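You operate a simulated robot arm through the tools that you are given. There is no shell and no other tool. Be economical: measure what you need, move in short steps, check, and stop when the job is done.

Carry out the task below with a simulated robot arm. There is one attempt and no reset: what you move stays moved.

TASK
Count 75 seeds into the yellow sample tin with the seed counter.
Fine: Tin in the ring, tally zeroed first; latch the slide again and leave the tin there.

It is judged by the outcome, as a careful person would: the job done as asked, and still so three seconds after it is handed in. It fails if anything else is knocked over, pushed out of place, dropped, spilled or broken.

THE ROBOT
A 7-joint arm with a two-finger parallel gripper, fixed in place. Base frame: the origin is at the foot of the arm, x ahead of it, y to its left, z up; the work surface is at about z = 0. Lengths are in m, angles in degrees, forces in N, time in s.
With the tool pointing down near the work surface it reaches from about 0.24 to 0.62 m from the base axis. Its first joint turns from -66.0 to 66.0 degrees. Payload 2.6 kg.
Tool frame: the origin (TCP) lies between the finger pads and is the grasp point; the fingertips stand 0.03 m ahead of it; z points along the fingers, y is the line along which they close. The gripper opens to 0.094 m. The fingers are 0.028 m wide and 0.01 m thick; the gripper's body (0.05 by 0.096 m) begins 0.055 m behind the TCP.
Orientation is that of the tool frame in the base frame, as a unit quaternion [x, y, z, w]. With the fingers straight down and closing along the base's y, the tool's x points along the base's -x, its y along +y and its z along -z.

THE INTERFACE
- The arm moves only by the tool send_rows. Its argument "targets" is a list of rows, each a list of 7 numbers: the finger opening in m, from 0 to 0.094, then the shift along the base's x, y, z in m, then the turn, a rotation vector about the base's x, y, z in degrees. In form: [[grip, tx, ty, tz, wx, wy, wz], ...]. A call has 1 to 8 rows; each row is the pose to reach, as a shift and turn from the pose commanded when the call began. A row lasts 0.2 s, in which the tool goes at most 0.05 m and 8.6 degrees; a call with a longer step from one row to the next is refused whole, and so is a gripper value outside its range. A pose out of reach is approached as far as the arm can. The call stops where the force on the tool passes 70 N (or 10 N more than at its start, if that is more) or the arm is blocked; 0.2 s more then pass. The fingers move at their own pace (about 0.072 m/s each) and stop on an object; they squeeze with about 40 N. The grip force told is the motor's: it shows also when the fingers shut on nothing. Time passes only in rows, and 0.2 s behind the last, so rows that repeat a pose let the fingers close. It gives the time, the measured TCP pose, the force on the tool (base axes), the opening and the grip force at its end, in the units of the frame above (readings bear some noise).
- Cameras (640 x 400 px; columns grow to the right, rows downward): "scene" is fixed at [0.0253, 0.4197, 0.5868]; the picture's right is [-0.88, -0.48, 0.00], its down [-0.17, 0.31, -0.94] and it looks along [0.45, -0.82, -0.35] (base axes); focal length 314 px, centre (320, 200). "wrist" rides on the gripper at [-0.037, 0, -0.058] in the tool frame; the picture's right is [0.00, -1.00, 0.00], its down [0.97, 0.00, -0.24] and it looks along [0.24, 0.00, 0.97] (tool axes); focal length 218 px, centre (320, 200).
- get_image(camera): a new picture of that camera. No time passes.
- measure_at(camera, pixels): for up to 12 pixels [column, row] of the newest picture of that camera ("zoom" is the newest enlarged one), the place [x, y, z] in the base frame of the surface seen there, good to about 0.003 m. No time passes.
- enlarge(camera, box): a new picture of the part [left, top, right, bottom] of that camera's present view, enlarged. No time passes.
- finish_job(): hands the job in; it is judged then, once.

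Work in short steps. Measure before you move; look again where a grasp or a placing could have gone wrong, and mend it. You have 80 turns and 54 pictures in all, the two below and enlarged ones among them. Open the gripper and draw the arm clear of the work before you hand the job in, unless the task says otherwise; then end with one line.

The tools are called after "Emit:" as name(argument=value, ...) on one line, values as JSON. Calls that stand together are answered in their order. send_rows: Moves the arm, as the interface text tells. Its arguments: {"type":"object","properties":{"targets":{"type":"array","items":{"type":"array","items":{"type":"number"}}}},"required":["targets"]} The other tools are called the same way: get_image (camera) takes a picture; measure_at (camera, pixels) gives the place of the surface under pixels of a picture; enlarge (camera, box) takes an enlarged picture of a part of a camera's view; finish_job () hands the job in.

At the start:

```text
clock: 0.0
position: [0.2909, -0.0552, 0.4401]
ee_rot: [0.0, 1.0, 0.0, 0.0]
contact_force: [0.0, 0.0, 0.5]
gripper_width: 0.094
gripper_force: 0.0
```

scene: 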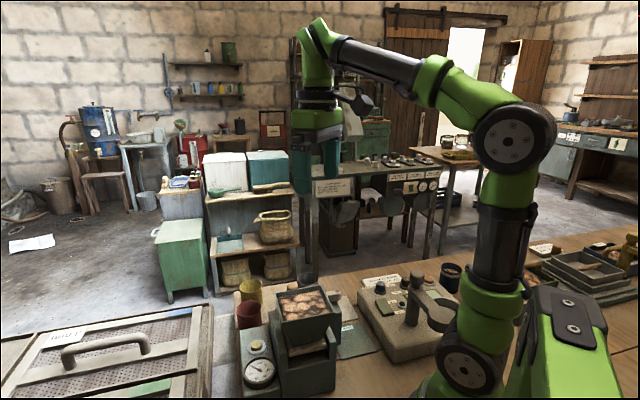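
wrist: 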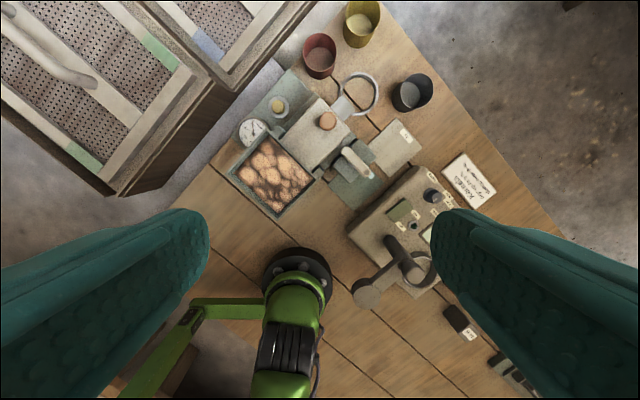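

The wrist view shows the seed counter around (310,150), with a ring at (357,95), the yellow tin at (360,22) and a label card at (470,180). I'll enlarge these.

Emit:
enlarge(camera="wrist", box=[220, 60, 440, 220])

Emit:
enlarge(camera="wrist", box=[340, 120, 520, 320])

Emit:
enlarge(camera="scene", box=[220, 260, 380, 400])

```text
2.50 times, centred on (330, 140) of wrist
```

zoom: 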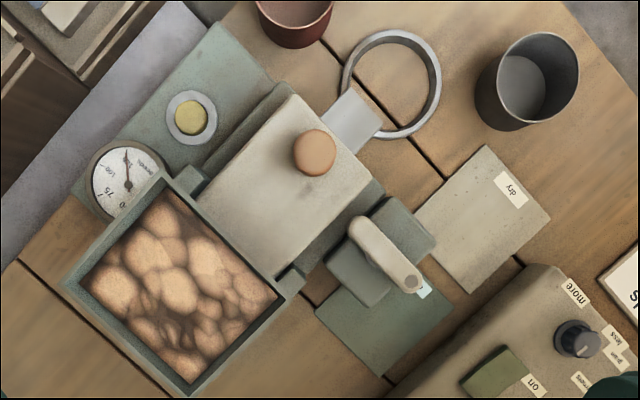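

```text
2.00 times, centred on (430, 220) of wrist
```

zoom: 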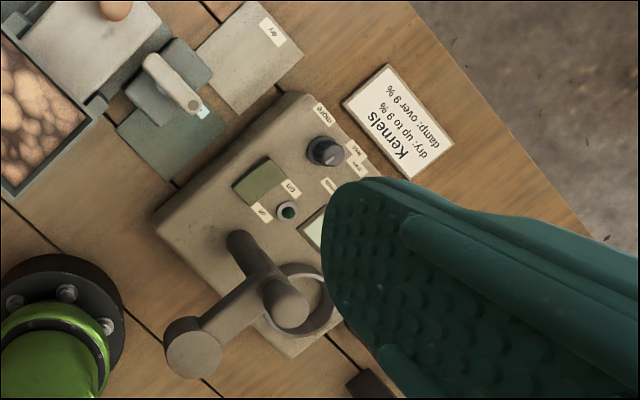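

```text
2.86 times, centred on (300, 330) of scene
```

zoom: 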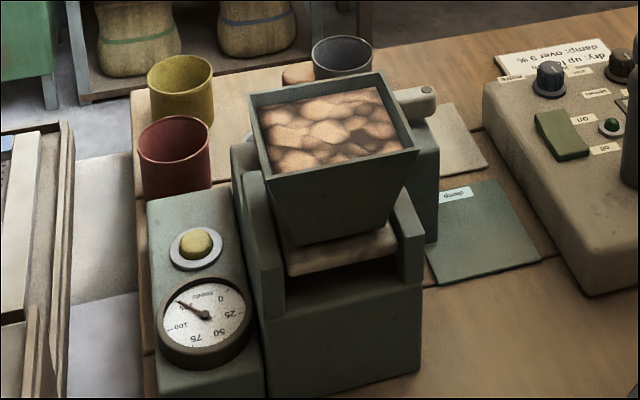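

Measuring the counter's main parts in the wrist picture.

Emit:
get_image(camera="wrist")

Emit:
measure_at(camera="wrist", pixels=[[279, 107], [328, 120], [347, 154], [369, 174], [357, 75], [376, 97], [345, 103], [361, 22], [347, 8], [378, 10], [360, 45], [309, 130]])

Emit:
measure_at(camera="wrist", pixels=[[265, 135], [313, 180], [275, 217], [232, 175], [320, 38], [320, 78], [398, 95], [252, 130], [370, 192], [340, 118], [353, 180], [359, 98]])

```text
48 pictures are left
```

wrist: 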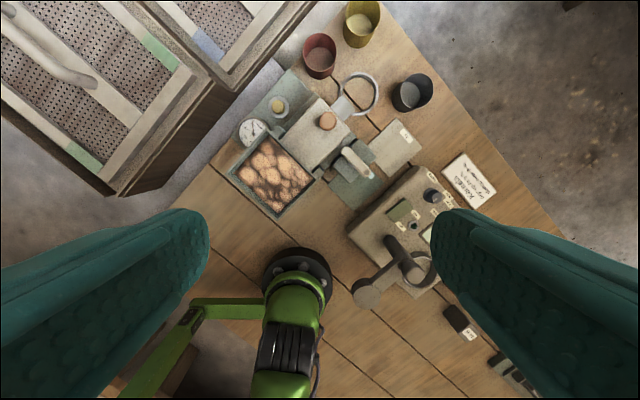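

```text
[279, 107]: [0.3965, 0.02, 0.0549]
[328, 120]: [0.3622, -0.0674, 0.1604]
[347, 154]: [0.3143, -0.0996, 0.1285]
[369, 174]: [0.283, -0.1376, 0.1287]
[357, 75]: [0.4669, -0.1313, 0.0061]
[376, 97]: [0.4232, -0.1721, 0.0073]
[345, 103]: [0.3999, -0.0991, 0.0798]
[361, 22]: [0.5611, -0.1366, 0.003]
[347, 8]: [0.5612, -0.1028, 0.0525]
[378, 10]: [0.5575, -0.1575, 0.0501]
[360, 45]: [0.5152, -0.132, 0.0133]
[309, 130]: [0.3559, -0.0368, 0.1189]
```

```text
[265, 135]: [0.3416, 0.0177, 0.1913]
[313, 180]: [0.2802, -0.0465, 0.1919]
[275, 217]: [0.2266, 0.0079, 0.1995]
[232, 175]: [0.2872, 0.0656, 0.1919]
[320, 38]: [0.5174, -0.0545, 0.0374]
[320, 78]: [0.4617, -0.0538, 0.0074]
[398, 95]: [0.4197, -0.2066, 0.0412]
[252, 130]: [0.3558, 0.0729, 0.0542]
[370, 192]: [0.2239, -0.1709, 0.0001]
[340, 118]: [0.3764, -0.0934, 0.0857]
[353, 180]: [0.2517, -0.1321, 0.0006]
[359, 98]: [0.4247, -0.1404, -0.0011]
```

Moving a bit closer above the slide, turning the tool to line up with the counter (its axis is about 45° between +x and −y).

Emit:
send_rows(targets=[[0.094, 0.02, -0.01, -0.015, 0, 0, -7.5], [0.094, 0.04, -0.02, -0.03, 0, 0, -15], [0.094, 0.055, -0.035, -0.045, 0, 0, -22.5], [0.094, 0.07, -0.045, -0.06, 0, 0, -30], [0.094, 0.08, -0.05, -0.07, 0, 0, -37.5], [0.094, 0.09, -0.055, -0.08, 0, 0, -45]])

Emit:
get_image(camera="wrist")

```text
clock: 1.4
position: [0.38, -0.1094, 0.3582]
ee_rot: [0.384, 0.923, 0.0, 0.0]
contact_force: [0.4, -0.4, 0.4]
gripper_width: 0.094
gripper_force: 0.1
```

```text
47 pictures are left
```

wrist: 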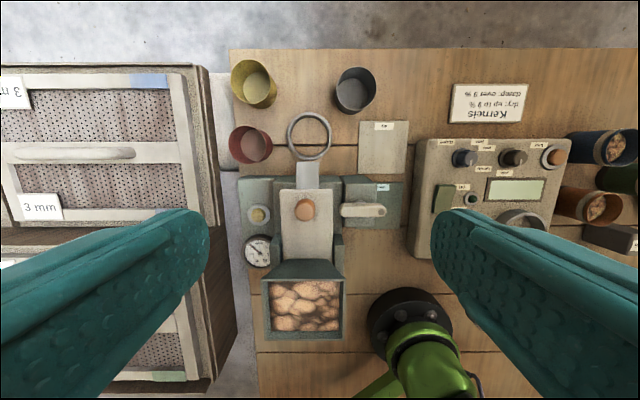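

Aligned. Enlarging the counter.

Emit:
enlarge(camera="wrist", box=[225, 100, 415, 280])

Emit:
measure_at(camera="wrist", pixels=[[258, 213], [258, 251], [304, 208], [310, 238], [288, 192], [331, 192], [347, 210], [382, 210], [365, 210], [360, 190], [308, 170], [308, 268]])

Emit:
measure_at(camera="wrist", pixels=[[308, 115], [329, 136], [290, 136], [308, 157], [258, 85], [234, 82], [276, 80], [254, 62], [256, 107], [250, 145], [354, 90], [282, 230]])

```text
2.22 times, centred on (320, 190) of wrist
```

zoom: 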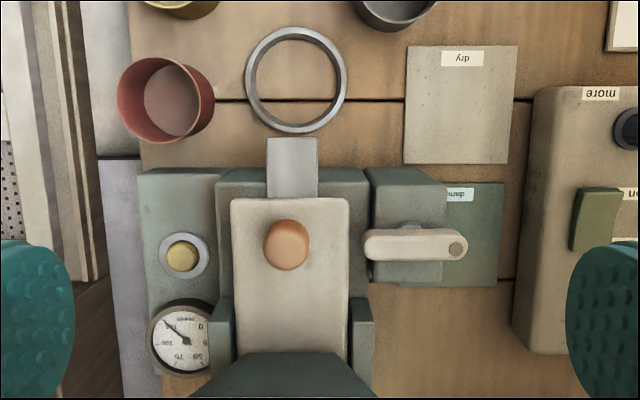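

```text
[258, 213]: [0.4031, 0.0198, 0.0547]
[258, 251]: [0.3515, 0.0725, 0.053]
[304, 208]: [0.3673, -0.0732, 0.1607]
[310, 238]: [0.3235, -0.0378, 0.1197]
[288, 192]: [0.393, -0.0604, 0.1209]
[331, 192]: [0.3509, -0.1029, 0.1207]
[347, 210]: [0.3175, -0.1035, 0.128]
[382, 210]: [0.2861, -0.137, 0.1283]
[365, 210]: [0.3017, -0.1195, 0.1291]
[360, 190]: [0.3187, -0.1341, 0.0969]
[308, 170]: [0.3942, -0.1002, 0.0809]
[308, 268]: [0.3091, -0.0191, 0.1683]
```

```text
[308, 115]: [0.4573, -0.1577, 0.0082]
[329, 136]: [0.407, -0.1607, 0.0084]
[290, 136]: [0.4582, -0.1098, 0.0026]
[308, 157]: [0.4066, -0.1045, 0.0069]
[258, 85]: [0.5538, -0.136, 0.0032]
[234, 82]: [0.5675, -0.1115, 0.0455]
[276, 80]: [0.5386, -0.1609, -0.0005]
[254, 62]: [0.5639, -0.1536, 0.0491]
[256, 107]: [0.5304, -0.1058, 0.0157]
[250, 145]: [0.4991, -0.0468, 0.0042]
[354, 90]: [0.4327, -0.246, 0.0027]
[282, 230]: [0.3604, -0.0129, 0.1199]
```

I need a lower-angle view of the latch from the ring side, so I'll tilt the tool back and step outwards.

Emit:
send_rows(targets=[[0.094, 0.012, -0.02, -0.02, 5, 5, 0], [0.094, 0.024, -0.04, -0.04, 10, 10, 0], [0.094, 0.036, -0.06, -0.06, 15, 15, 0], [0.094, 0.048, -0.08, -0.08, 20, 20, 0], [0.094, 0.06, -0.1, -0.1, 25, 25, 0], [0.094, 0.06, -0.1, -0.12, 30, 30, 0]])

Emit:
get_image(camera="wrist")

```text
clock: 2.8
position: [0.3836, -0.1823, 0.2569]
ee_rot: [0.37, 0.873, 0.128, -0.29]
contact_force: [-0.8, 0.7, 0.0]
gripper_width: 0.0941
gripper_force: 0.1
out of reach, approached as far as the arm can: row 4, 5, 6
```

```text
45 pictures are left
```

wrist: 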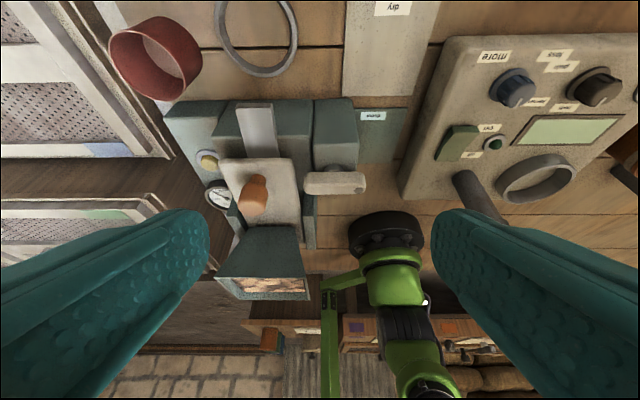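

Emit:
enlarge(camera="wrist", box=[190, 90, 390, 250])

Emit:
enlarge(camera="scene", box=[235, 310, 290, 395])

```text
2.50 times, centred on (290, 170) of wrist
```

zoom: 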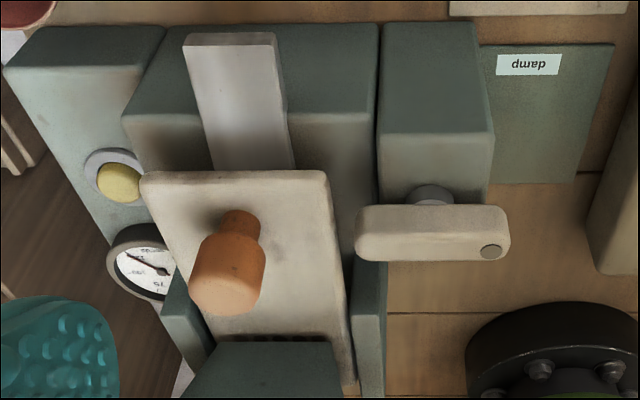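

```text
4.71 times, centred on (262, 352) of scene
```

zoom: 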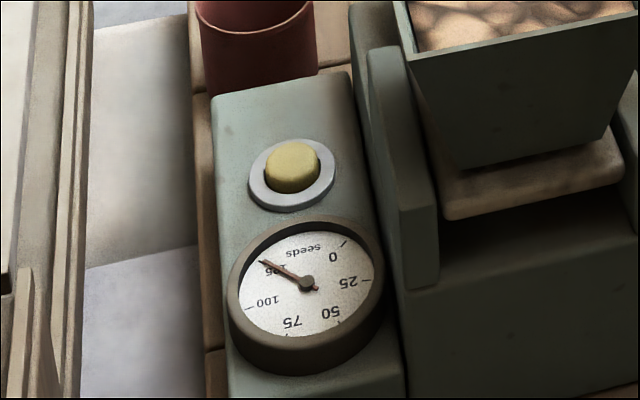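

The latch is a bar on a post, beside the slide; the dial reads about 125 with the zero button next to it. I'll return to vertical and move over the yellow tin to pick it up first.

Emit:
send_rows(targets=[[0.094, 0, 0, 0.02, -5, -5, 0], [0.094, 0, 0, 0.04, -10, -10, 0], [0.094, 0, 0, 0.06, -15, -15, 0], [0.094, 0, 0, 0.08, -20, -20, 0], [0.094, 0, 0, 0.09, -25, -25, 0], [0.094, 0, 0, 0.1, -30, -30, 0]])

```text
clock: 4.2
position: [0.3844, -0.1805, 0.3578]
ee_rot: [0.386, 0.921, -0.01, 0.05]
contact_force: [-0.1, 0.0, -0.4]
gripper_width: 0.0941
gripper_force: 0.0
```

Emit:
send_rows(targets=[[0.094, 0.03, 0.015, -0.02, 3.25, 4.86, 0.5], [0.094, 0.06, 0.03, -0.05, 3.25, 4.86, 0.5], [0.094, 0.09, 0.045, -0.08, 3.25, 4.86, 0.5], [0.094, 0.118, 0.06, -0.1, 3.25, 4.86, 0.5]])

Emit:
get_image(camera="wrist")

```text
clock: 5.2
position: [0.5046, -0.1222, 0.2554]
ee_rot: [0.383, 0.924, 0.0, -0.001]
contact_force: [0.6, -0.5, 0.6]
gripper_width: 0.094
gripper_force: 0.1
```

```text
42 pictures are left
```

wrist: 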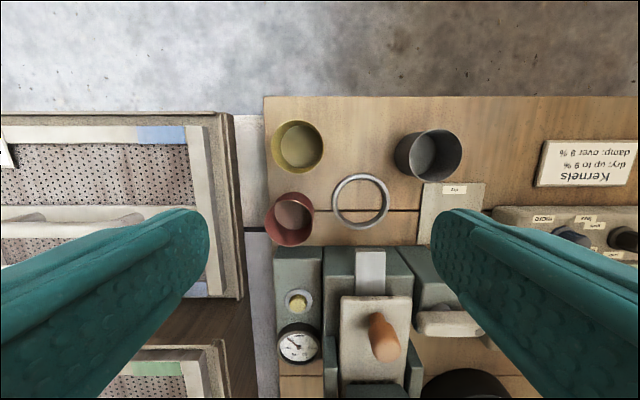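

Emit:
enlarge(camera="wrist", box=[250, 90, 470, 270])

Emit:
measure_at(camera="wrist", pixels=[[274, 146], [323, 145], [298, 122], [297, 171], [300, 147], [334, 202], [387, 202], [361, 175], [361, 228], [370, 254], [370, 290], [314, 215]])

```text
2.22 times, centred on (360, 180) of wrist
```

zoom: 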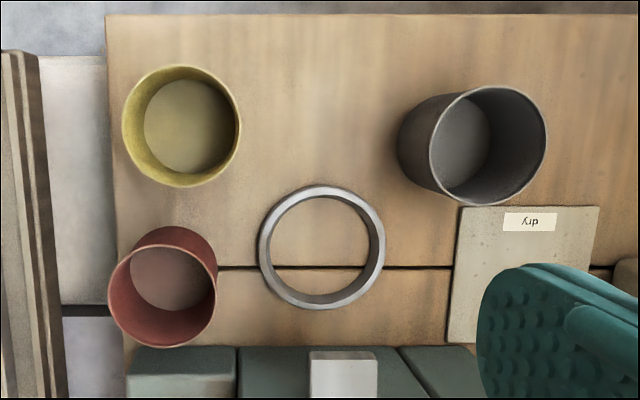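

```text
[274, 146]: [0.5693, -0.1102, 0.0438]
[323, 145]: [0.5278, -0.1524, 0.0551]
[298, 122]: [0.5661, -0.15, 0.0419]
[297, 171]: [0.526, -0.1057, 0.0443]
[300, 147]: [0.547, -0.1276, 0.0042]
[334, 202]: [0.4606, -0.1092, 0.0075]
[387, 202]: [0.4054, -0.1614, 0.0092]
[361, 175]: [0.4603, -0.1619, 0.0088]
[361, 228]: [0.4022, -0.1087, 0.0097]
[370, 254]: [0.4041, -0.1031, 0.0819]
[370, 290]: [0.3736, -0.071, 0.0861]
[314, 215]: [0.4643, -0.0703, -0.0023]
```

The tin centre comes to about (0.548,−0.129), rim at z 0.05, diameter 0.063; the ring centre is about (0.433,−0.135). I'm moving over the tin and down part of the way.

Emit:
send_rows(targets=[[0.094, 0.0217, -0.0035, -0.03, 0, 0, 0], [0.094, 0.0434, -0.007, -0.07, 0, 0, 0], [0.094, 0.0434, -0.007, -0.11, 0, 0, 0], [0.094, 0.0434, -0.007, -0.15, 0, 0, 0], [0.094, 0.0434, -0.007, -0.15, 0, 0, 0]])

Emit:
get_image(camera="wrist")

```text
clock: 6.4
position: [0.548, -0.1285, 0.1064]
ee_rot: [0.383, 0.924, 0.001, 0.0]
contact_force: [-0.3, -0.7, 0.0]
gripper_width: 0.0939
gripper_force: 0.1
```

```text
40 pictures are left
```

wrist: 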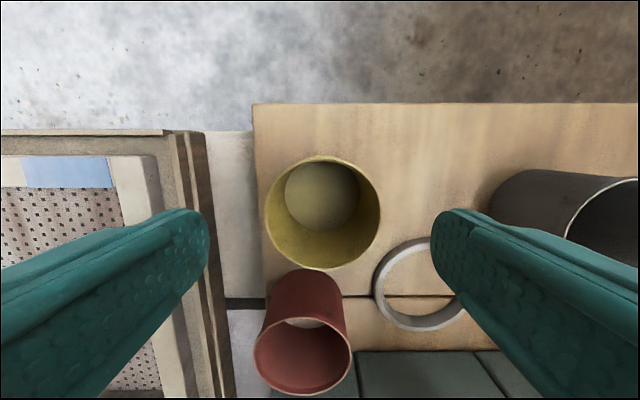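

Tin is centred between the fingers (column 322). Descending and gripping.

Emit:
send_rows(targets=[[0.094, 0, 0, -0.035, 0, 0, 0], [0.094, 0, 0, -0.068, 0, 0, 0], [0.055, 0, 0, -0.068, 0, 0, 0], [0.055, 0, 0, -0.068, 0, 0, 0], [0.055, 0, 0, -0.068, 0, 0, 0]])

```text
clock: 7.6
position: [0.5468, -0.1257, 0.0386]
ee_rot: [0.383, 0.924, 0.001, 0.0]
contact_force: [-0.2, 0.1, 1.0]
gripper_width: 0.0588
gripper_force: 39.2
```

Tin held (opening 0.0588). Lifting and carrying it over the ring.

Emit:
send_rows(targets=[[0.055, 0, 0, 0.03, 0, 0, 0], [0.055, 0, 0, 0.065, 0, 0, 0], [0.055, -0.038, -0.0032, 0.065, 0, 0, 0], [0.055, -0.076, -0.0064, 0.065, 0, 0, 0], [0.055, -0.1138, -0.0096, 0.065, 0, 0, 0], [0.055, -0.1138, -0.0096, 0.065, 0, 0, 0]])

Emit:
get_image(camera="wrist")

Emit:
get_image(camera="scene")

```text
clock: 9.0
position: [0.4336, -0.1364, 0.1046]
ee_rot: [0.383, 0.924, 0.0, 0.0]
contact_force: [-0.4, -0.8, 0.0]
gripper_width: 0.0588
gripper_force: 39.9
```

```text
39 pictures are left
```

wrist: 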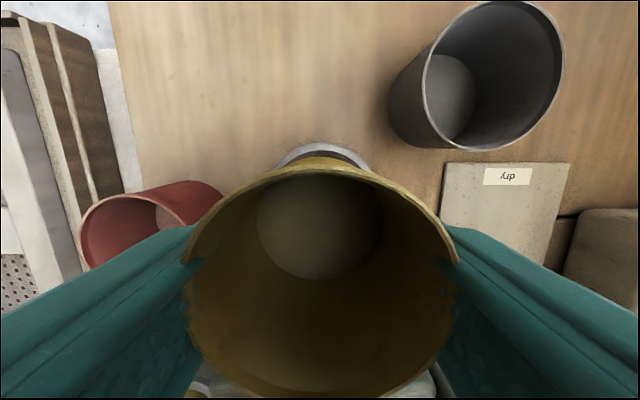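

```text
38 pictures are left
```

scene: 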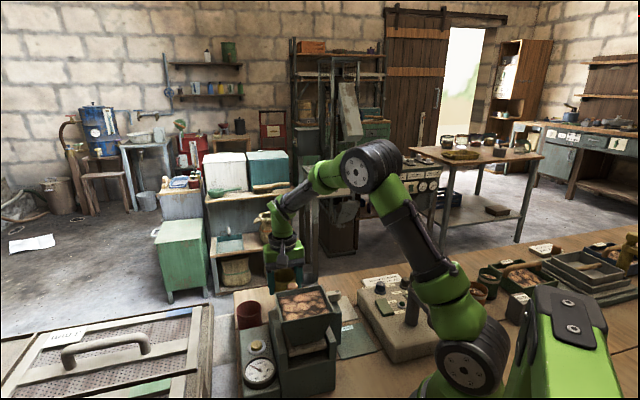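

Emit:
enlarge(camera="wrist", box=[240, 120, 400, 220])

Emit:
measure_at(camera="wrist", pixels=[[322, 147], [322, 151], [300, 152], [345, 152], [322, 230], [322, 177], [258, 225], [381, 225], [322, 277]])

```text
4.00 times, centred on (320, 170) of wrist
```

zoom: 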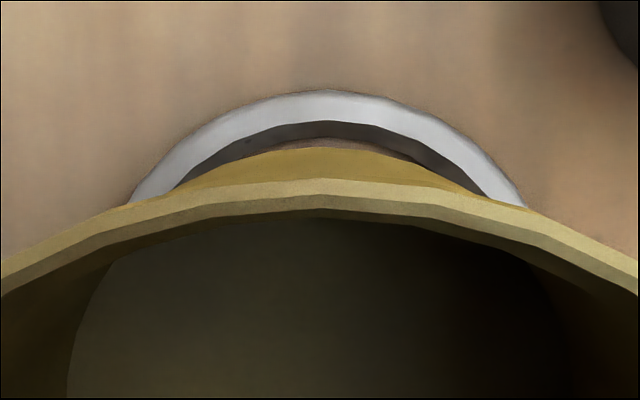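

```text
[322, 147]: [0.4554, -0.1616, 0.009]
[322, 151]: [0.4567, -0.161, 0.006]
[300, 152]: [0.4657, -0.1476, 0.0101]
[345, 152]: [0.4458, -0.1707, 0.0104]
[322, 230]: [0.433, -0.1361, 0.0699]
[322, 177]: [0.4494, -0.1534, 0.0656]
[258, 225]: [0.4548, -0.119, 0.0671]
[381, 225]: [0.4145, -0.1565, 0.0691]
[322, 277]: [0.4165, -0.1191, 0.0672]
```

Ring and tin line up within about 1 mm; lowering into the ring.

Emit:
send_rows(targets=[[0.055, -0.0005, 0.0005, -0.03, 0, 0, 0], [0.055, -0.0005, 0.0005, -0.05, 0, 0, 0], [0.055, -0.0005, 0.0005, -0.058, 0, 0, 0], [0.055, -0.0005, 0.0005, -0.065, 0, 0, 0], [0.055, -0.0005, 0.0005, -0.065, 0, 0, 0]])

Emit:
get_image(camera="wrist")

```text
clock: 10.2
position: [0.4387, -0.1324, 0.0453]
ee_rot: [0.387, 0.922, 0.007, 0.006]
contact_force: [26.6, 27.5, 53.8]
gripper_width: 0.0588
gripper_force: 39.9
```

```text
36 pictures are left
```

wrist: 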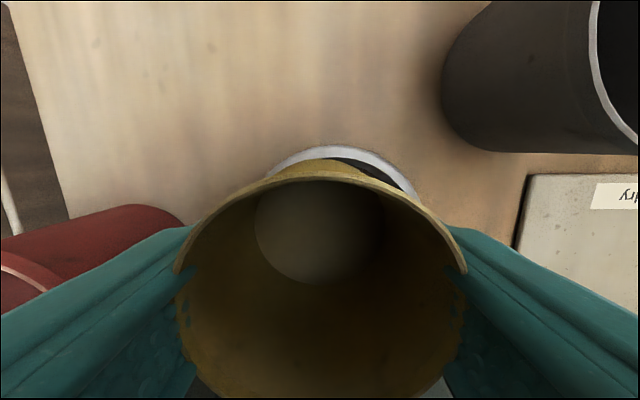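

It caught on the ring's rim (force 54 N, pushed sideways). Backing up a little and re-aligning.

Emit:
send_rows(targets=[[0.055, 0, 0, 0.01, 0, 0, 0], [0.055, 0, 0, 0.02, 0, 0, 0], [0.055, 0, 0, 0.02, 0, 0, 0]])

Emit:
get_image(camera="wrist")

Emit:
enlarge(camera="wrist", box=[240, 120, 400, 220])

Emit:
enlarge(camera="scene", box=[220, 240, 360, 400])

```text
clock: 10.7
position: [0.4374, -0.1337, 0.0456]
ee_rot: [0.39, 0.921, 0.005, 0.003]
contact_force: [7.9, 0.8, -1.3]
gripper_width: 0.0588
gripper_force: 39.9
stopped in row 2: the force on the tool passed its limit (the readings are from after the stop); the commanded pose is now the measured one
```

```text
35 pictures are left
```

wrist: 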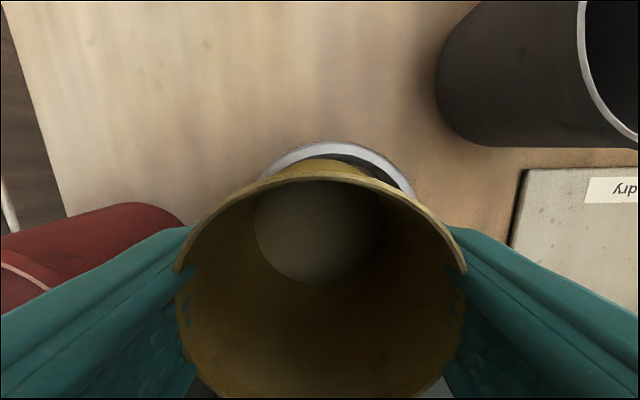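

```text
4.00 times, centred on (320, 170) of wrist
```

zoom: 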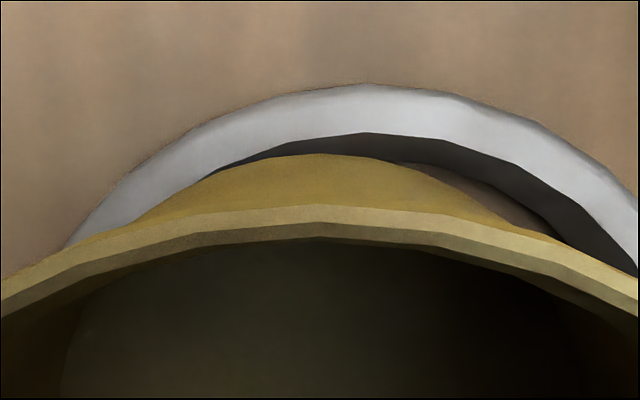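

```text
2.50 times, centred on (290, 320) of scene
```

zoom: 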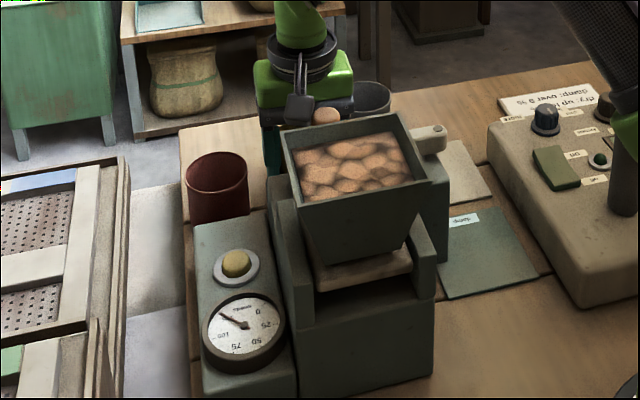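

Lift stopped by a force spike, though the remaining force is small. Trying a small, slow lift to see whether it is free.

Emit:
send_rows(targets=[[0.055, 0, 0, 0.003, 0, 0, 0], [0.055, 0, 0, 0.006, 0, 0, 0], [0.055, 0, 0, 0.006, 0, 0, 0]])

```text
clock: 11.4
position: [0.4357, -0.134, 0.0522]
ee_rot: [0.39, 0.921, 0.004, 0.002]
contact_force: [4.2, 3.6, -1.3]
gripper_width: 0.0586
gripper_force: 40.4
```

Emit:
send_rows(targets=[[0.055, 0, 0, 0.007, 0, 0, 0], [0.055, 0, 0, 0.014, 0, 0, 0], [0.055, 0, 0, 0.014, 0, 0, 0]])

Emit:
enlarge(camera="wrist", box=[220, 110, 420, 235])

```text
clock: 12.2
position: [0.4352, -0.1329, 0.0664]
ee_rot: [0.39, 0.921, 0.005, 0.002]
contact_force: [0.4, 0.5, -0.5]
gripper_width: 0.0586
gripper_force: 39.9
```

```text
3.20 times, centred on (320, 172) of wrist
```

zoom: 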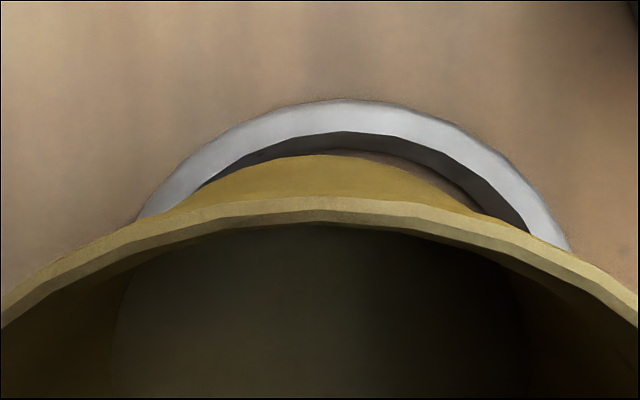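

Free now. The picture shows the tin about 5 mm left of the ring's centre and slightly forward, so I'm shifting, squaring the tool and hovering just above the ring.

Emit:
send_rows(targets=[[0.055, -0.0053, -0.0018, 0, -0.44, 0.42, 0.9], [0.055, -0.0053, -0.0018, -0.012, -0.44, 0.42, 0.9], [0.055, -0.0053, -0.0018, -0.012, -0.44, 0.42, 0.9]])

Emit:
enlarge(camera="wrist", box=[220, 110, 420, 235])

```text
clock: 12.8
position: [0.4344, -0.1342, 0.0689]
ee_rot: [0.386, 0.922, 0.005, 0.007]
contact_force: [-7.2, 1.1, 14.7]
gripper_width: 0.0589
gripper_force: 39.8
stopped in row 2: the force on the tool passed its limit (the readings are from after the stop); the commanded pose is now the measured one
```

```text
3.20 times, centred on (320, 172) of wrist
```

zoom: 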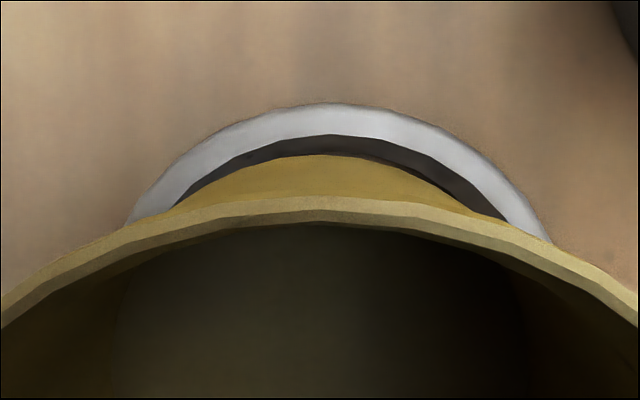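

Something above is touching: the force is upward at z≈0.069, with the tin still clear of the ring. I'll look from the scene camera for the gripper touching the counter's knob.

Emit:
enlarge(camera="scene", box=[250, 220, 350, 320])

Emit:
measure_at(camera="zoom", pixels=[[300, 100], [300, 150], [300, 200], [300, 250], [340, 250], [340, 300], [380, 200], [260, 300]])

```text
4.00 times, centred on (300, 270) of scene
```

zoom: 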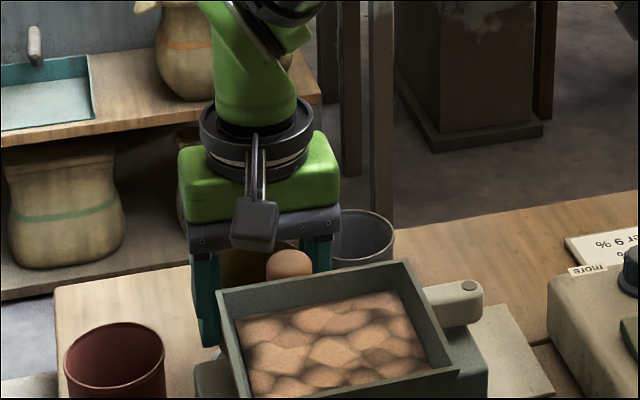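

```text
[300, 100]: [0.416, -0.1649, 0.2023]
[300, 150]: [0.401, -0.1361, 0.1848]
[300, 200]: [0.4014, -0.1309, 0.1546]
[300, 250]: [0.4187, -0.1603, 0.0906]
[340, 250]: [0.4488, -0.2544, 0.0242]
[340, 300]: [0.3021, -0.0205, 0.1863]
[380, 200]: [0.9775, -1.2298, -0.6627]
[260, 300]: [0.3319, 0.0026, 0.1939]
```

Emit:
measure_at(camera="zoom", pixels=[[255, 210], [255, 225], [255, 240], [240, 220], [272, 220], [262, 170], [290, 263], [275, 263], [205, 240], [322, 240]])

```text
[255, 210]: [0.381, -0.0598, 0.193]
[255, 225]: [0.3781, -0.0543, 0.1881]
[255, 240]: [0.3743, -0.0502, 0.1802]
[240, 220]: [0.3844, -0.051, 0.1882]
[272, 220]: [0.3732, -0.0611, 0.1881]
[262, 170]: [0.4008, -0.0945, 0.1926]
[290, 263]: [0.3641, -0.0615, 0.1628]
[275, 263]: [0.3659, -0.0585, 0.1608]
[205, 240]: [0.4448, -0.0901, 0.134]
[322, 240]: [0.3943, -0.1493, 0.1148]
```

A bracket on the gripper's −u side (about 0.095 m from the TCP, 0.1 m above it) is landing on the slide's knob. I'll lift, yaw 20° clockwise so the bracket passes the knob, and re-centre.

Emit:
send_rows(targets=[[0.055, 0, 0, 0.015, 0, 0, 0], [0.055, 0, 0, 0.035, -0.1, 0.5, 0.2], [0.055, -0.001, 0, 0.035, -0.2, 0.96, -6], [0.055, -0.0025, 0.0002, 0.035, -0.2, 0.96, -13], [0.055, -0.0041, 0.0004, 0.035, -0.1, 0.96, -19.6], [0.055, -0.0041, 0.0004, 0.035, -0.1, 0.96, -19.6]])

Emit:
enlarge(camera="scene", box=[230, 220, 370, 400])

Emit:
get_image(camera="wrist")

```text
clock: 14.2
position: [0.4305, -0.1346, 0.102]
ee_rot: [0.537, 0.843, -0.002, -0.001]
contact_force: [0.0, 0.3, -0.1]
gripper_width: 0.0592
gripper_force: 39.9
```

```text
2.22 times, centred on (300, 310) of scene
```

zoom: 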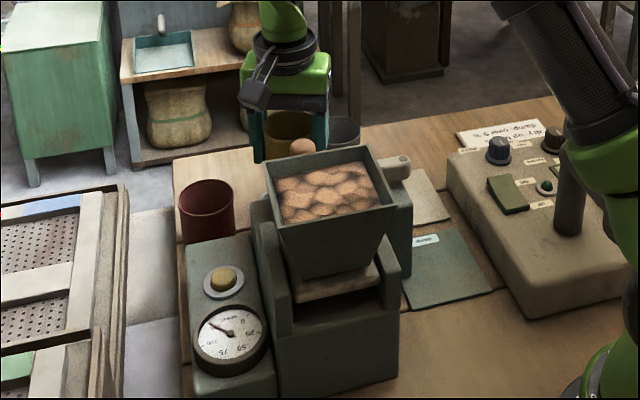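

```text
28 pictures are left
```

wrist: 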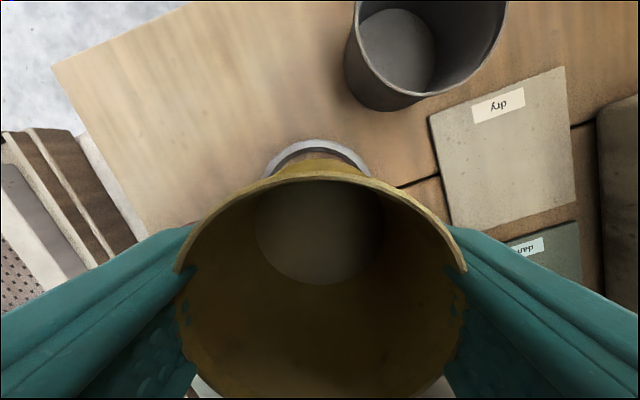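

The bracket is now clear of the knob, and ring (col 318) and tin (col 320) line up. Lowering.

Emit:
send_rows(targets=[[0.055, 0, 0, -0.03, 0, 0, 0], [0.055, 0, 0, -0.048, 0, 0, 0], [0.055, 0, 0, -0.0555, 0, 0, 0], [0.055, 0, 0, -0.06, 0, 0, 0], [0.055, 0, 0, -0.06, 0, 0, 0]])

```text
clock: 15.4
position: [0.4296, -0.1358, 0.0415]
ee_rot: [0.537, 0.844, -0.002, 0.001]
contact_force: [0.6, -0.3, 0.0]
gripper_width: 0.0587
gripper_force: 40.3
```

In the ring with no contact force and about 3 mm above the table. Releasing gently and rising.

Emit:
send_rows(targets=[[0.055, 0, 0, -0.0012, 0, 0, 0], [0.068, 0, 0, -0.0012, 0, 0, 0], [0.068, 0, 0, -0.0012, 0, 0, 0], [0.068, 0, 0, 0.03, 0, 0, 0], [0.068, 0, 0, 0.075, 0, 0, 0], [0.068, 0, 0, 0.12, 0, 0, 0]])

Emit:
get_image(camera="wrist")

```text
clock: 16.9
position: [0.43, -0.1342, 0.1628]
ee_rot: [0.536, 0.844, -0.002, -0.002]
contact_force: [0.1, 0.0, -0.1]
gripper_width: 0.0681
gripper_force: 0.1
```

```text
27 pictures are left
```

wrist: 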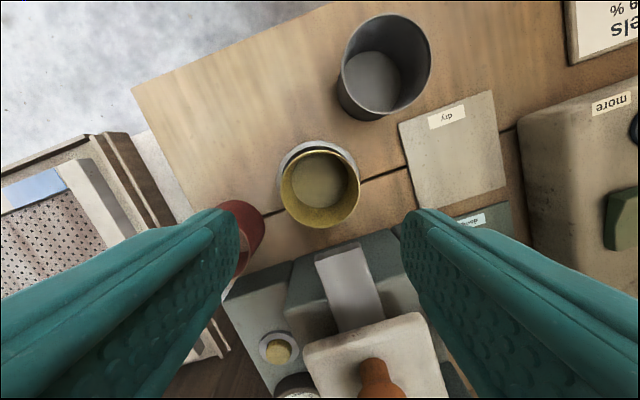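

The tin sits in the ring. Next the zero button, at about (279,350).

Emit:
measure_at(camera="wrist", pixels=[[280, 350], [279, 354], [275, 346], [268, 340], [160, 240], [215, 350]])

Emit:
enlarge(camera="wrist", box=[250, 310, 330, 400])

```text
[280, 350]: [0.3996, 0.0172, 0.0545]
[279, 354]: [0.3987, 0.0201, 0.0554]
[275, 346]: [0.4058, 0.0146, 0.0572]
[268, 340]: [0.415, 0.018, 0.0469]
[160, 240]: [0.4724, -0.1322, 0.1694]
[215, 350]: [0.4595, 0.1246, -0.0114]
```

```text
4.44 times, centred on (290, 355) of wrist
```

zoom: 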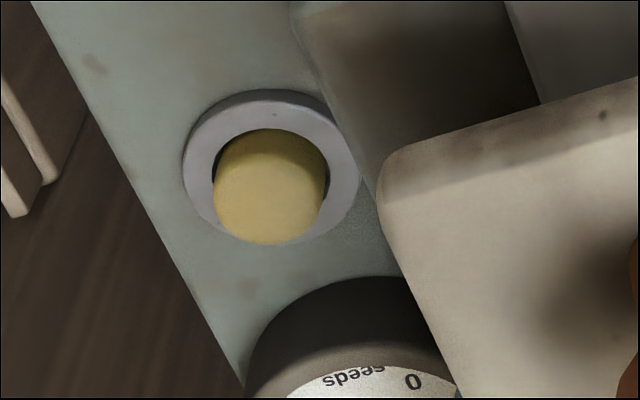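

The button is at about (0.400,0.018), top z≈0.057. I'll press it with the right finger only, at a 0.03 opening and yaw −45, with the TCP offset left so the body stays clear of the rails.

Emit:
send_rows(targets=[[0.03, 0, 0, 0.02, 0, 0, 0], [0.03, -0.003, 0.04, 0.02, 0, 0, 7], [0.03, -0.008, 0.085, 0.02, 0, 0, 14], [0.03, -0.012, 0.13, 0.02, 0, 0, 20], [0.03, -0.0159, 0.1663, 0.0, 0, 0, 20], [0.03, -0.0159, 0.1663, -0.035, 0, 0, 20], [0.03, -0.0159, 0.1663, -0.035, 0, 0, 20]])

Emit:
get_image(camera="wrist")

```text
clock: 18.4
position: [0.4146, 0.0334, 0.1277]
ee_rot: [0.382, 0.924, -0.001, 0.0]
contact_force: [0.6, 0.2, 0.9]
gripper_width: 0.03
gripper_force: 0.0
```

```text
25 pictures are left
```

wrist: 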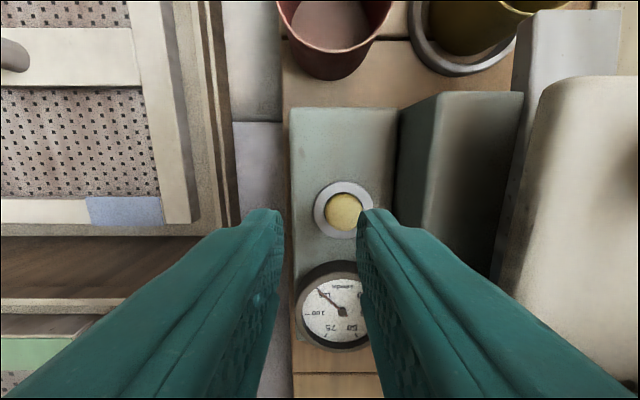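

The button is at (343,211), so r≈−0.3025. I'm shifting 5 mm left so the finger's pad is on it, then pressing.

Emit:
send_rows(targets=[[0.03, 0.0035, 0.0035, 0, 0, 0, 0], [0.03, 0.0035, 0.0035, -0.03, 0, 0, 0], [0.03, 0.0035, 0.0035, -0.04, 0, 0, 0], [0.03, 0.0035, 0.0035, -0.044, 0, 0, 0], [0.03, 0.0035, 0.0035, -0.044, 0, 0, 0]])

Emit:
enlarge(camera="scene", box=[225, 310, 305, 400])

```text
clock: 19.6
position: [0.4177, 0.0349, 0.0849]
ee_rot: [0.383, 0.924, -0.001, 0.001]
contact_force: [0.7, 0.4, 3.1]
gripper_width: 0.03
gripper_force: 0.1
```

```text
4.44 times, centred on (265, 355) of scene
```

zoom: 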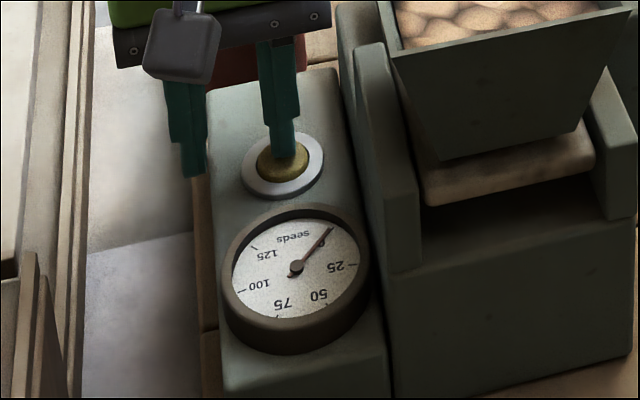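

Dial now at 0. Rising, and heading over to the latch lever while turning to yaw +45 so that the fingers straddle it.

Emit:
send_rows(targets=[[0.03, 0, 0, 0.04, 0, 0, 0], [0.03, 0, 0, 0.085, 0, 0, 0], [0.05, 0, 0, 0.13, 0, 0, 8], [0.06, 0, 0, 0.165, 0, 0, 16], [0.06, -0.02, -0.03, 0.165, 0, 0, 24], [0.06, -0.04, -0.06, 0.165, 0, 0, 32], [0.06, -0.06, -0.09, 0.165, 0, 0, 40], [0.06, -0.08, -0.12, 0.165, 0, 0, 48]])

Emit:
send_rows(targets=[[0.06, -0.015, -0.015, 0, 0, 0, 8], [0.06, -0.035, -0.033, 0, 0, 0, 16], [0.06, -0.035, -0.033, 0, 0, 0, 24], [0.06, -0.035, -0.033, 0, 0, 0, 32], [0.06, -0.035, -0.033, 0, 0, 0, 40], [0.06, -0.035, -0.033, -0.03, 0, 0, 42]])

Emit:
get_image(camera="wrist")

```text
clock: 21.4
position: [0.3357, -0.0869, 0.2466]
ee_rot: [-0.027, 1.0, -0.001, 0.0]
contact_force: [0.0, -0.1, 0.6]
gripper_width: 0.06
gripper_force: 0.0
```

```text
clock: 22.9
position: [0.3017, -0.119, 0.2177]
ee_rot: [-0.384, 0.923, -0.001, 0.002]
contact_force: [-0.4, 0.5, -0.2]
gripper_width: 0.06
gripper_force: 0.1
```

```text
23 pictures are left
```

wrist: 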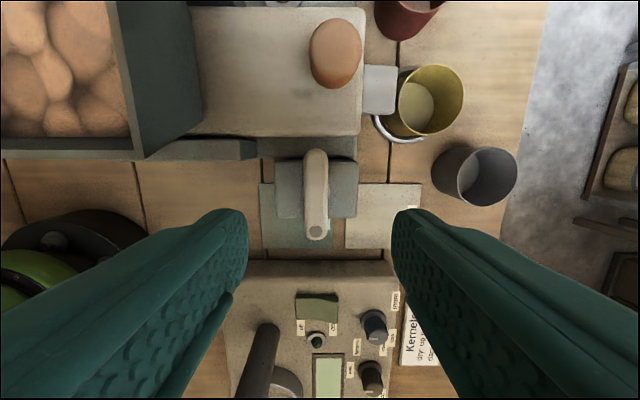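

The lever is centred at (315,195), on a block centred at about u 0.294, r −0.131. I'll check the heights of the moisture meter's post before descending.

Emit:
measure_at(camera="wrist", pixels=[[268, 330], [258, 370], [245, 395], [315, 150], [315, 236], [315, 195], [280, 190], [350, 190], [375, 320]])

```text
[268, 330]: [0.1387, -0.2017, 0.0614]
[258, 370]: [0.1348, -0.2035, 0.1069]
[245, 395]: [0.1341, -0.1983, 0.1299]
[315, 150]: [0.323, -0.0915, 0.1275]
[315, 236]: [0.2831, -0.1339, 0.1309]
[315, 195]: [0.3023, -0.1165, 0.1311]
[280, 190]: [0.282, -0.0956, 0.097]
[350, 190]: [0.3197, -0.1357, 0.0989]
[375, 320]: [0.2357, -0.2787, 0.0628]
```

The meter post is clear of the bracket. Descending onto the lever and closing on it.

Emit:
send_rows(targets=[[0.06, -0.0012, 0.0037, -0.04, 0, 0, 0], [0.06, -0.0012, 0.0037, -0.075, 0, 0, 0], [0.06, -0.0012, 0.0037, -0.084, 0, 0, 0], [0.016, -0.0012, 0.0037, -0.084, 0, 0, 0], [0.016, -0.0012, 0.0037, -0.084, 0, 0, 0], [0.016, -0.0012, 0.0037, -0.084, 0, 0, 0]])

```text
clock: 24.2
position: [0.3001, -0.1167, 0.1343]
ee_rot: [-0.383, 0.924, -0.002, 0.002]
contact_force: [10.0, -7.1, -12.9]
gripper_width: 0.0215
gripper_force: 45.4
```

Gripped (0.0215). Trying a small clockwise turn to feel the direction.

Emit:
send_rows(targets=[[0.016, 0.0006, -0.0006, 0, 0, 0, -4], [0.016, 0.0006, -0.0006, 0, 0, 0, -8], [0.016, 0.0006, -0.0006, 0, 0, 0, -8]])

```text
clock: 25.1
position: [0.3012, -0.1159, 0.1332]
ee_rot: [-0.317, 0.948, -0.002, 0.0]
contact_force: [-1.9, -10.7, -0.9]
gripper_width: 0.0215
gripper_force: 45.0
```

It turns with the hand (opening unchanged). Continuing clockwise.

Emit:
send_rows(targets=[[0.016, 0, 0, 0, 0, 0, -8], [0.016, 0, 0, 0, 0, 0, -16], [0.016, 0, 0, 0, 0, 0, -24], [0.016, 0, 0, 0, 0, 0, -32], [0.016, 0, 0, 0, 0, 0, -37], [0.016, 0, 0, 0, 0, 0, -37]])

Emit:
enlarge(camera="wrist", box=[200, 80, 440, 330])

```text
clock: 26.4
position: [0.3014, -0.1163, 0.1342]
ee_rot: [0.001, 1.0, -0.002, -0.001]
contact_force: [-18.8, -14.4, 12.4]
gripper_width: 0.0218
gripper_force: 44.8
```

```text
1.60 times, centred on (320, 205) of wrist
```

zoom: 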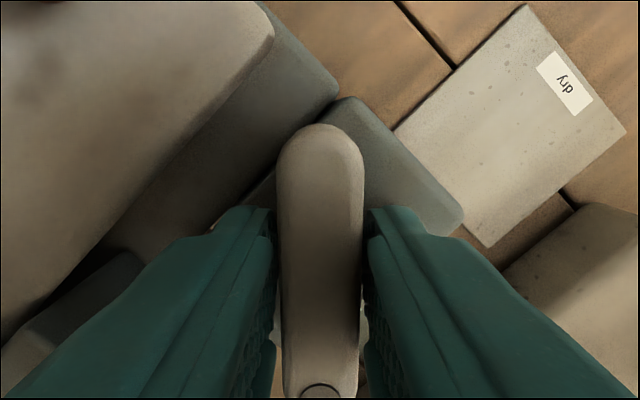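

The lever has turned 45° with the hand. I'm continuing, easing the hand 1 mm in the direction of the side force.

Emit:
send_rows(targets=[[0.016, -0.001, -0.0008, 0, 0, 0, -7], [0.016, -0.001, -0.0008, 0, 0, 0, -14], [0.016, -0.001, -0.0008, 0, 0, 0, -21], [0.016, -0.001, -0.0008, 0, 0, 0, -28], [0.016, -0.001, -0.0008, 0, 0, 0, -28]])

```text
clock: 27.6
position: [0.3014, -0.1156, 0.1324]
ee_rot: [0.241, 0.971, -0.002, 0.001]
contact_force: [13.0, -16.6, -28.9]
gripper_width: 0.0216
gripper_force: 44.6
```

Emit:
send_rows(targets=[[0.016, 0.0005, -0.0008, 0, 0, 0, -7], [0.016, 0.0005, -0.0008, 0, 0, 0, -14], [0.016, 0.0005, -0.0008, 0, 0, 0, -17], [0.016, 0.0005, -0.0008, 0, 0, 0, -17]])

Emit:
enlarge(camera="wrist", box=[200, 80, 440, 330])

```text
clock: 28.6
position: [0.3017, -0.1154, 0.1344]
ee_rot: [0.382, 0.924, -0.001, -0.002]
contact_force: [0.4, -0.1, -20.9]
gripper_width: 0.0215
gripper_force: 45.0
```

```text
1.60 times, centred on (320, 205) of wrist
```

zoom: 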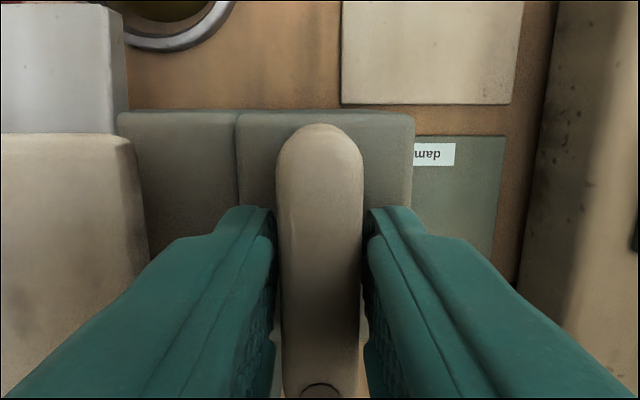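

The lever now lies along the slide (turned 90°). Letting go, rising, then turning back to yaw +45 above the knob.

Emit:
send_rows(targets=[[0.05, 0, 0, 0, 0, 0, 0], [0.05, 0, 0, 0, 0, 0, 0], [0.05, 0, 0, 0.04, 0, 0, 0], [0.05, 0, 0, 0.085, 0, 0, 0], [0.05, 0.02, 0.015, 0.105, 0, 0, 8], [0.05, 0.04, 0.03, 0.105, 0, 0, 16], [0.06, 0.064, 0.047, 0.105, 0, 0, 24], [0.06, 0.064, 0.047, 0.105, 0, 0, 32]])

Emit:
send_rows(targets=[[0.06, 0, 0, 0, 0, 0, 8], [0.06, 0, 0, 0, 0, 0, 16], [0.06, 0, 0, 0, 0, 0, 24], [0.06, 0, 0, 0, 0, 0, 32], [0.06, 0, 0, 0, 0, 0, 40], [0.06, 0, 0, 0, 0, 0, 48], [0.06, 0, 0, 0, 0, 0, 56], [0.06, 0, 0, 0, 0, 0, 58]])

Emit:
get_image(camera="wrist")

```text
clock: 30.4
position: [0.3648, -0.0689, 0.239]
ee_rot: [0.111, 0.994, -0.002, 0.0]
contact_force: [0.0, 0.9, 0.4]
gripper_width: 0.06
gripper_force: 0.1
```

```text
clock: 32.2
position: [0.3649, -0.0697, 0.2393]
ee_rot: [-0.385, 0.923, -0.002, 0.002]
contact_force: [-0.2, 0.2, 0.9]
gripper_width: 0.0599
gripper_force: 0.0
```

```text
20 pictures are left
```

wrist: 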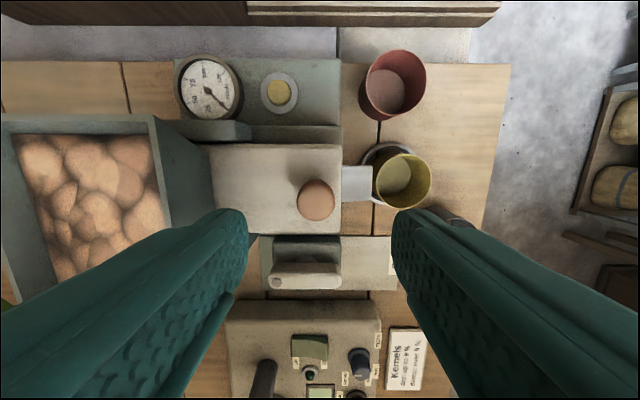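

The knob is at (316,200), about 3 mm off. Correcting, descending to z 0.157 and gripping it.

Emit:
send_rows(targets=[[0.06, 0.0006, 0.0034, -0.03, 0, 0, 0], [0.06, 0.0006, 0.0034, -0.065, 0, 0, 0], [0.06, 0.0006, 0.0034, -0.082, 0, 0, 0], [0.016, 0.0006, 0.0034, -0.082, 0, 0, 0], [0.016, 0.0006, 0.0034, -0.082, 0, 0, 0], [0.016, 0.0006, 0.0034, -0.082, 0, 0, 0]])

```text
clock: 33.6
position: [0.3667, -0.067, 0.1569]
ee_rot: [-0.384, 0.924, 0.0, 0.001]
contact_force: [0.0, -0.6, -7.2]
gripper_width: 0.0243
gripper_force: 45.0
```

Knob gripped (0.0243). Trying a small pull outwards (+u), 8 mm.

Emit:
send_rows(targets=[[0.016, 0.0028, -0.0028, 0, 0, 0, 0], [0.016, 0.0056, -0.0056, 0, 0, 0, 0], [0.016, 0.0056, -0.0056, 0, 0, 0, 0]])

```text
clock: 34.5
position: [0.3716, -0.0718, 0.1562]
ee_rot: [-0.384, 0.923, -0.001, 0.0]
contact_force: [1.6, 2.1, -22.8]
gripper_width: 0.0246
gripper_force: 45.2
```

The slide moves outwards freely. Continuing outward slowly.

Emit:
send_rows(targets=[[0.016, 0.005, -0.005, -0.0008, 0, 0, 0], [0.016, 0.01, -0.01, -0.0008, 0, 0, 0], [0.016, 0.015, -0.015, -0.0008, 0, 0, 0], [0.016, 0.02, -0.02, -0.0008, 0, 0, 0], [0.016, 0.02, -0.02, -0.0008, 0, 0, 0]])

Emit:
get_image(camera="wrist")

```text
clock: 35.6
position: [0.3914, -0.0898, 0.1558]
ee_rot: [-0.384, 0.923, -0.001, 0.0]
contact_force: [6.0, 6.0, -25.9]
gripper_width: 0.0247
gripper_force: 44.9
```

```text
19 pictures are left
```

wrist: 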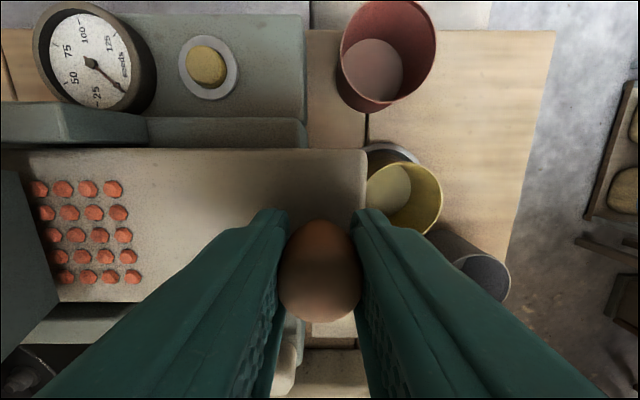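

The slide shows a grid of seed pockets coming out (5 rows), so 25 per stroke is likely. I'm pulling on to the stop.

Emit:
send_rows(targets=[[0.016, 0.0056, -0.0044, -0.0005, 0, 0, 0], [0.016, 0.0106, -0.0094, -0.0005, 0, 0, 0], [0.016, 0.0156, -0.0144, -0.0005, 0, 0, 0], [0.016, 0.0206, -0.0194, -0.0005, 0, 0, 0], [0.016, 0.0206, -0.0194, -0.0005, 0, 0, 0]])

Emit:
get_image(camera="wrist")

```text
clock: 36.9
position: [0.4119, -0.1117, 0.1557]
ee_rot: [-0.383, 0.924, -0.001, 0.002]
contact_force: [-10.5, -1.0, 5.0]
gripper_width: 0.0245
gripper_force: 45.0
```

```text
18 pictures are left
```

wrist: 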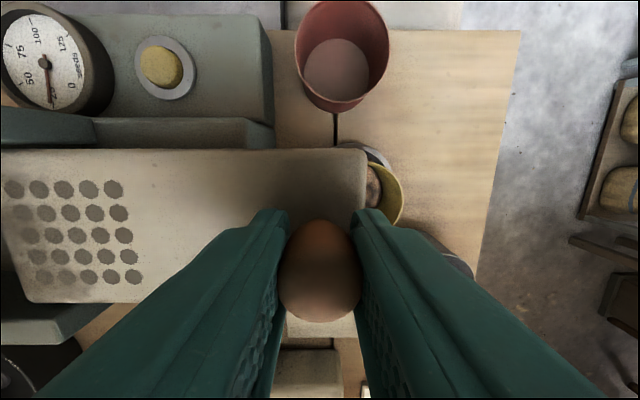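

All 25 pockets are empty and the dial reads 25, so it is 25 per full stroke. Pushing the slide back home.

Emit:
send_rows(targets=[[0.016, -0.008, 0.008, 0, 0, 0, 0], [0.016, -0.016, 0.016, 0, 0, 0, 0], [0.016, -0.024, 0.024, 0, 0, 0, 0], [0.016, -0.032, 0.032, 0.0005, 0, 0, 0], [0.016, -0.04, 0.04, 0.001, 0, 0, 0], [0.016, -0.0455, 0.045, 0.001, 0, 0, 0], [0.016, -0.0455, 0.045, 0.001, 0, 0, 0], [0.016, -0.0455, 0.045, 0.001, 0, 0, 0]])

Emit:
enlarge(camera="scene", box=[225, 280, 345, 400])

```text
clock: 38.6
position: [0.3661, -0.0652, 0.1552]
ee_rot: [-0.383, 0.924, 0.0, 0.0]
contact_force: [-5.1, -4.3, -7.4]
gripper_width: 0.0244
gripper_force: 45.2
```

```text
3.33 times, centred on (285, 340) of scene
```

zoom: 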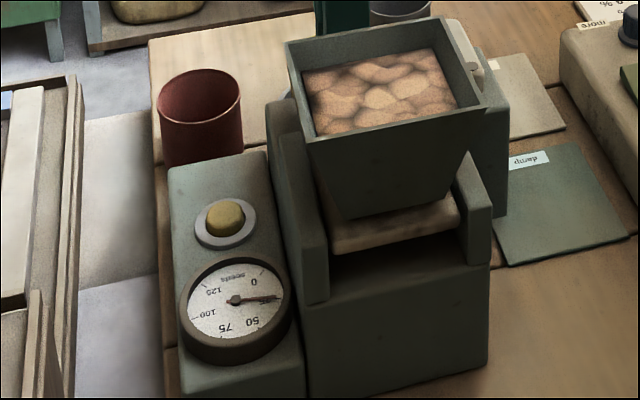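

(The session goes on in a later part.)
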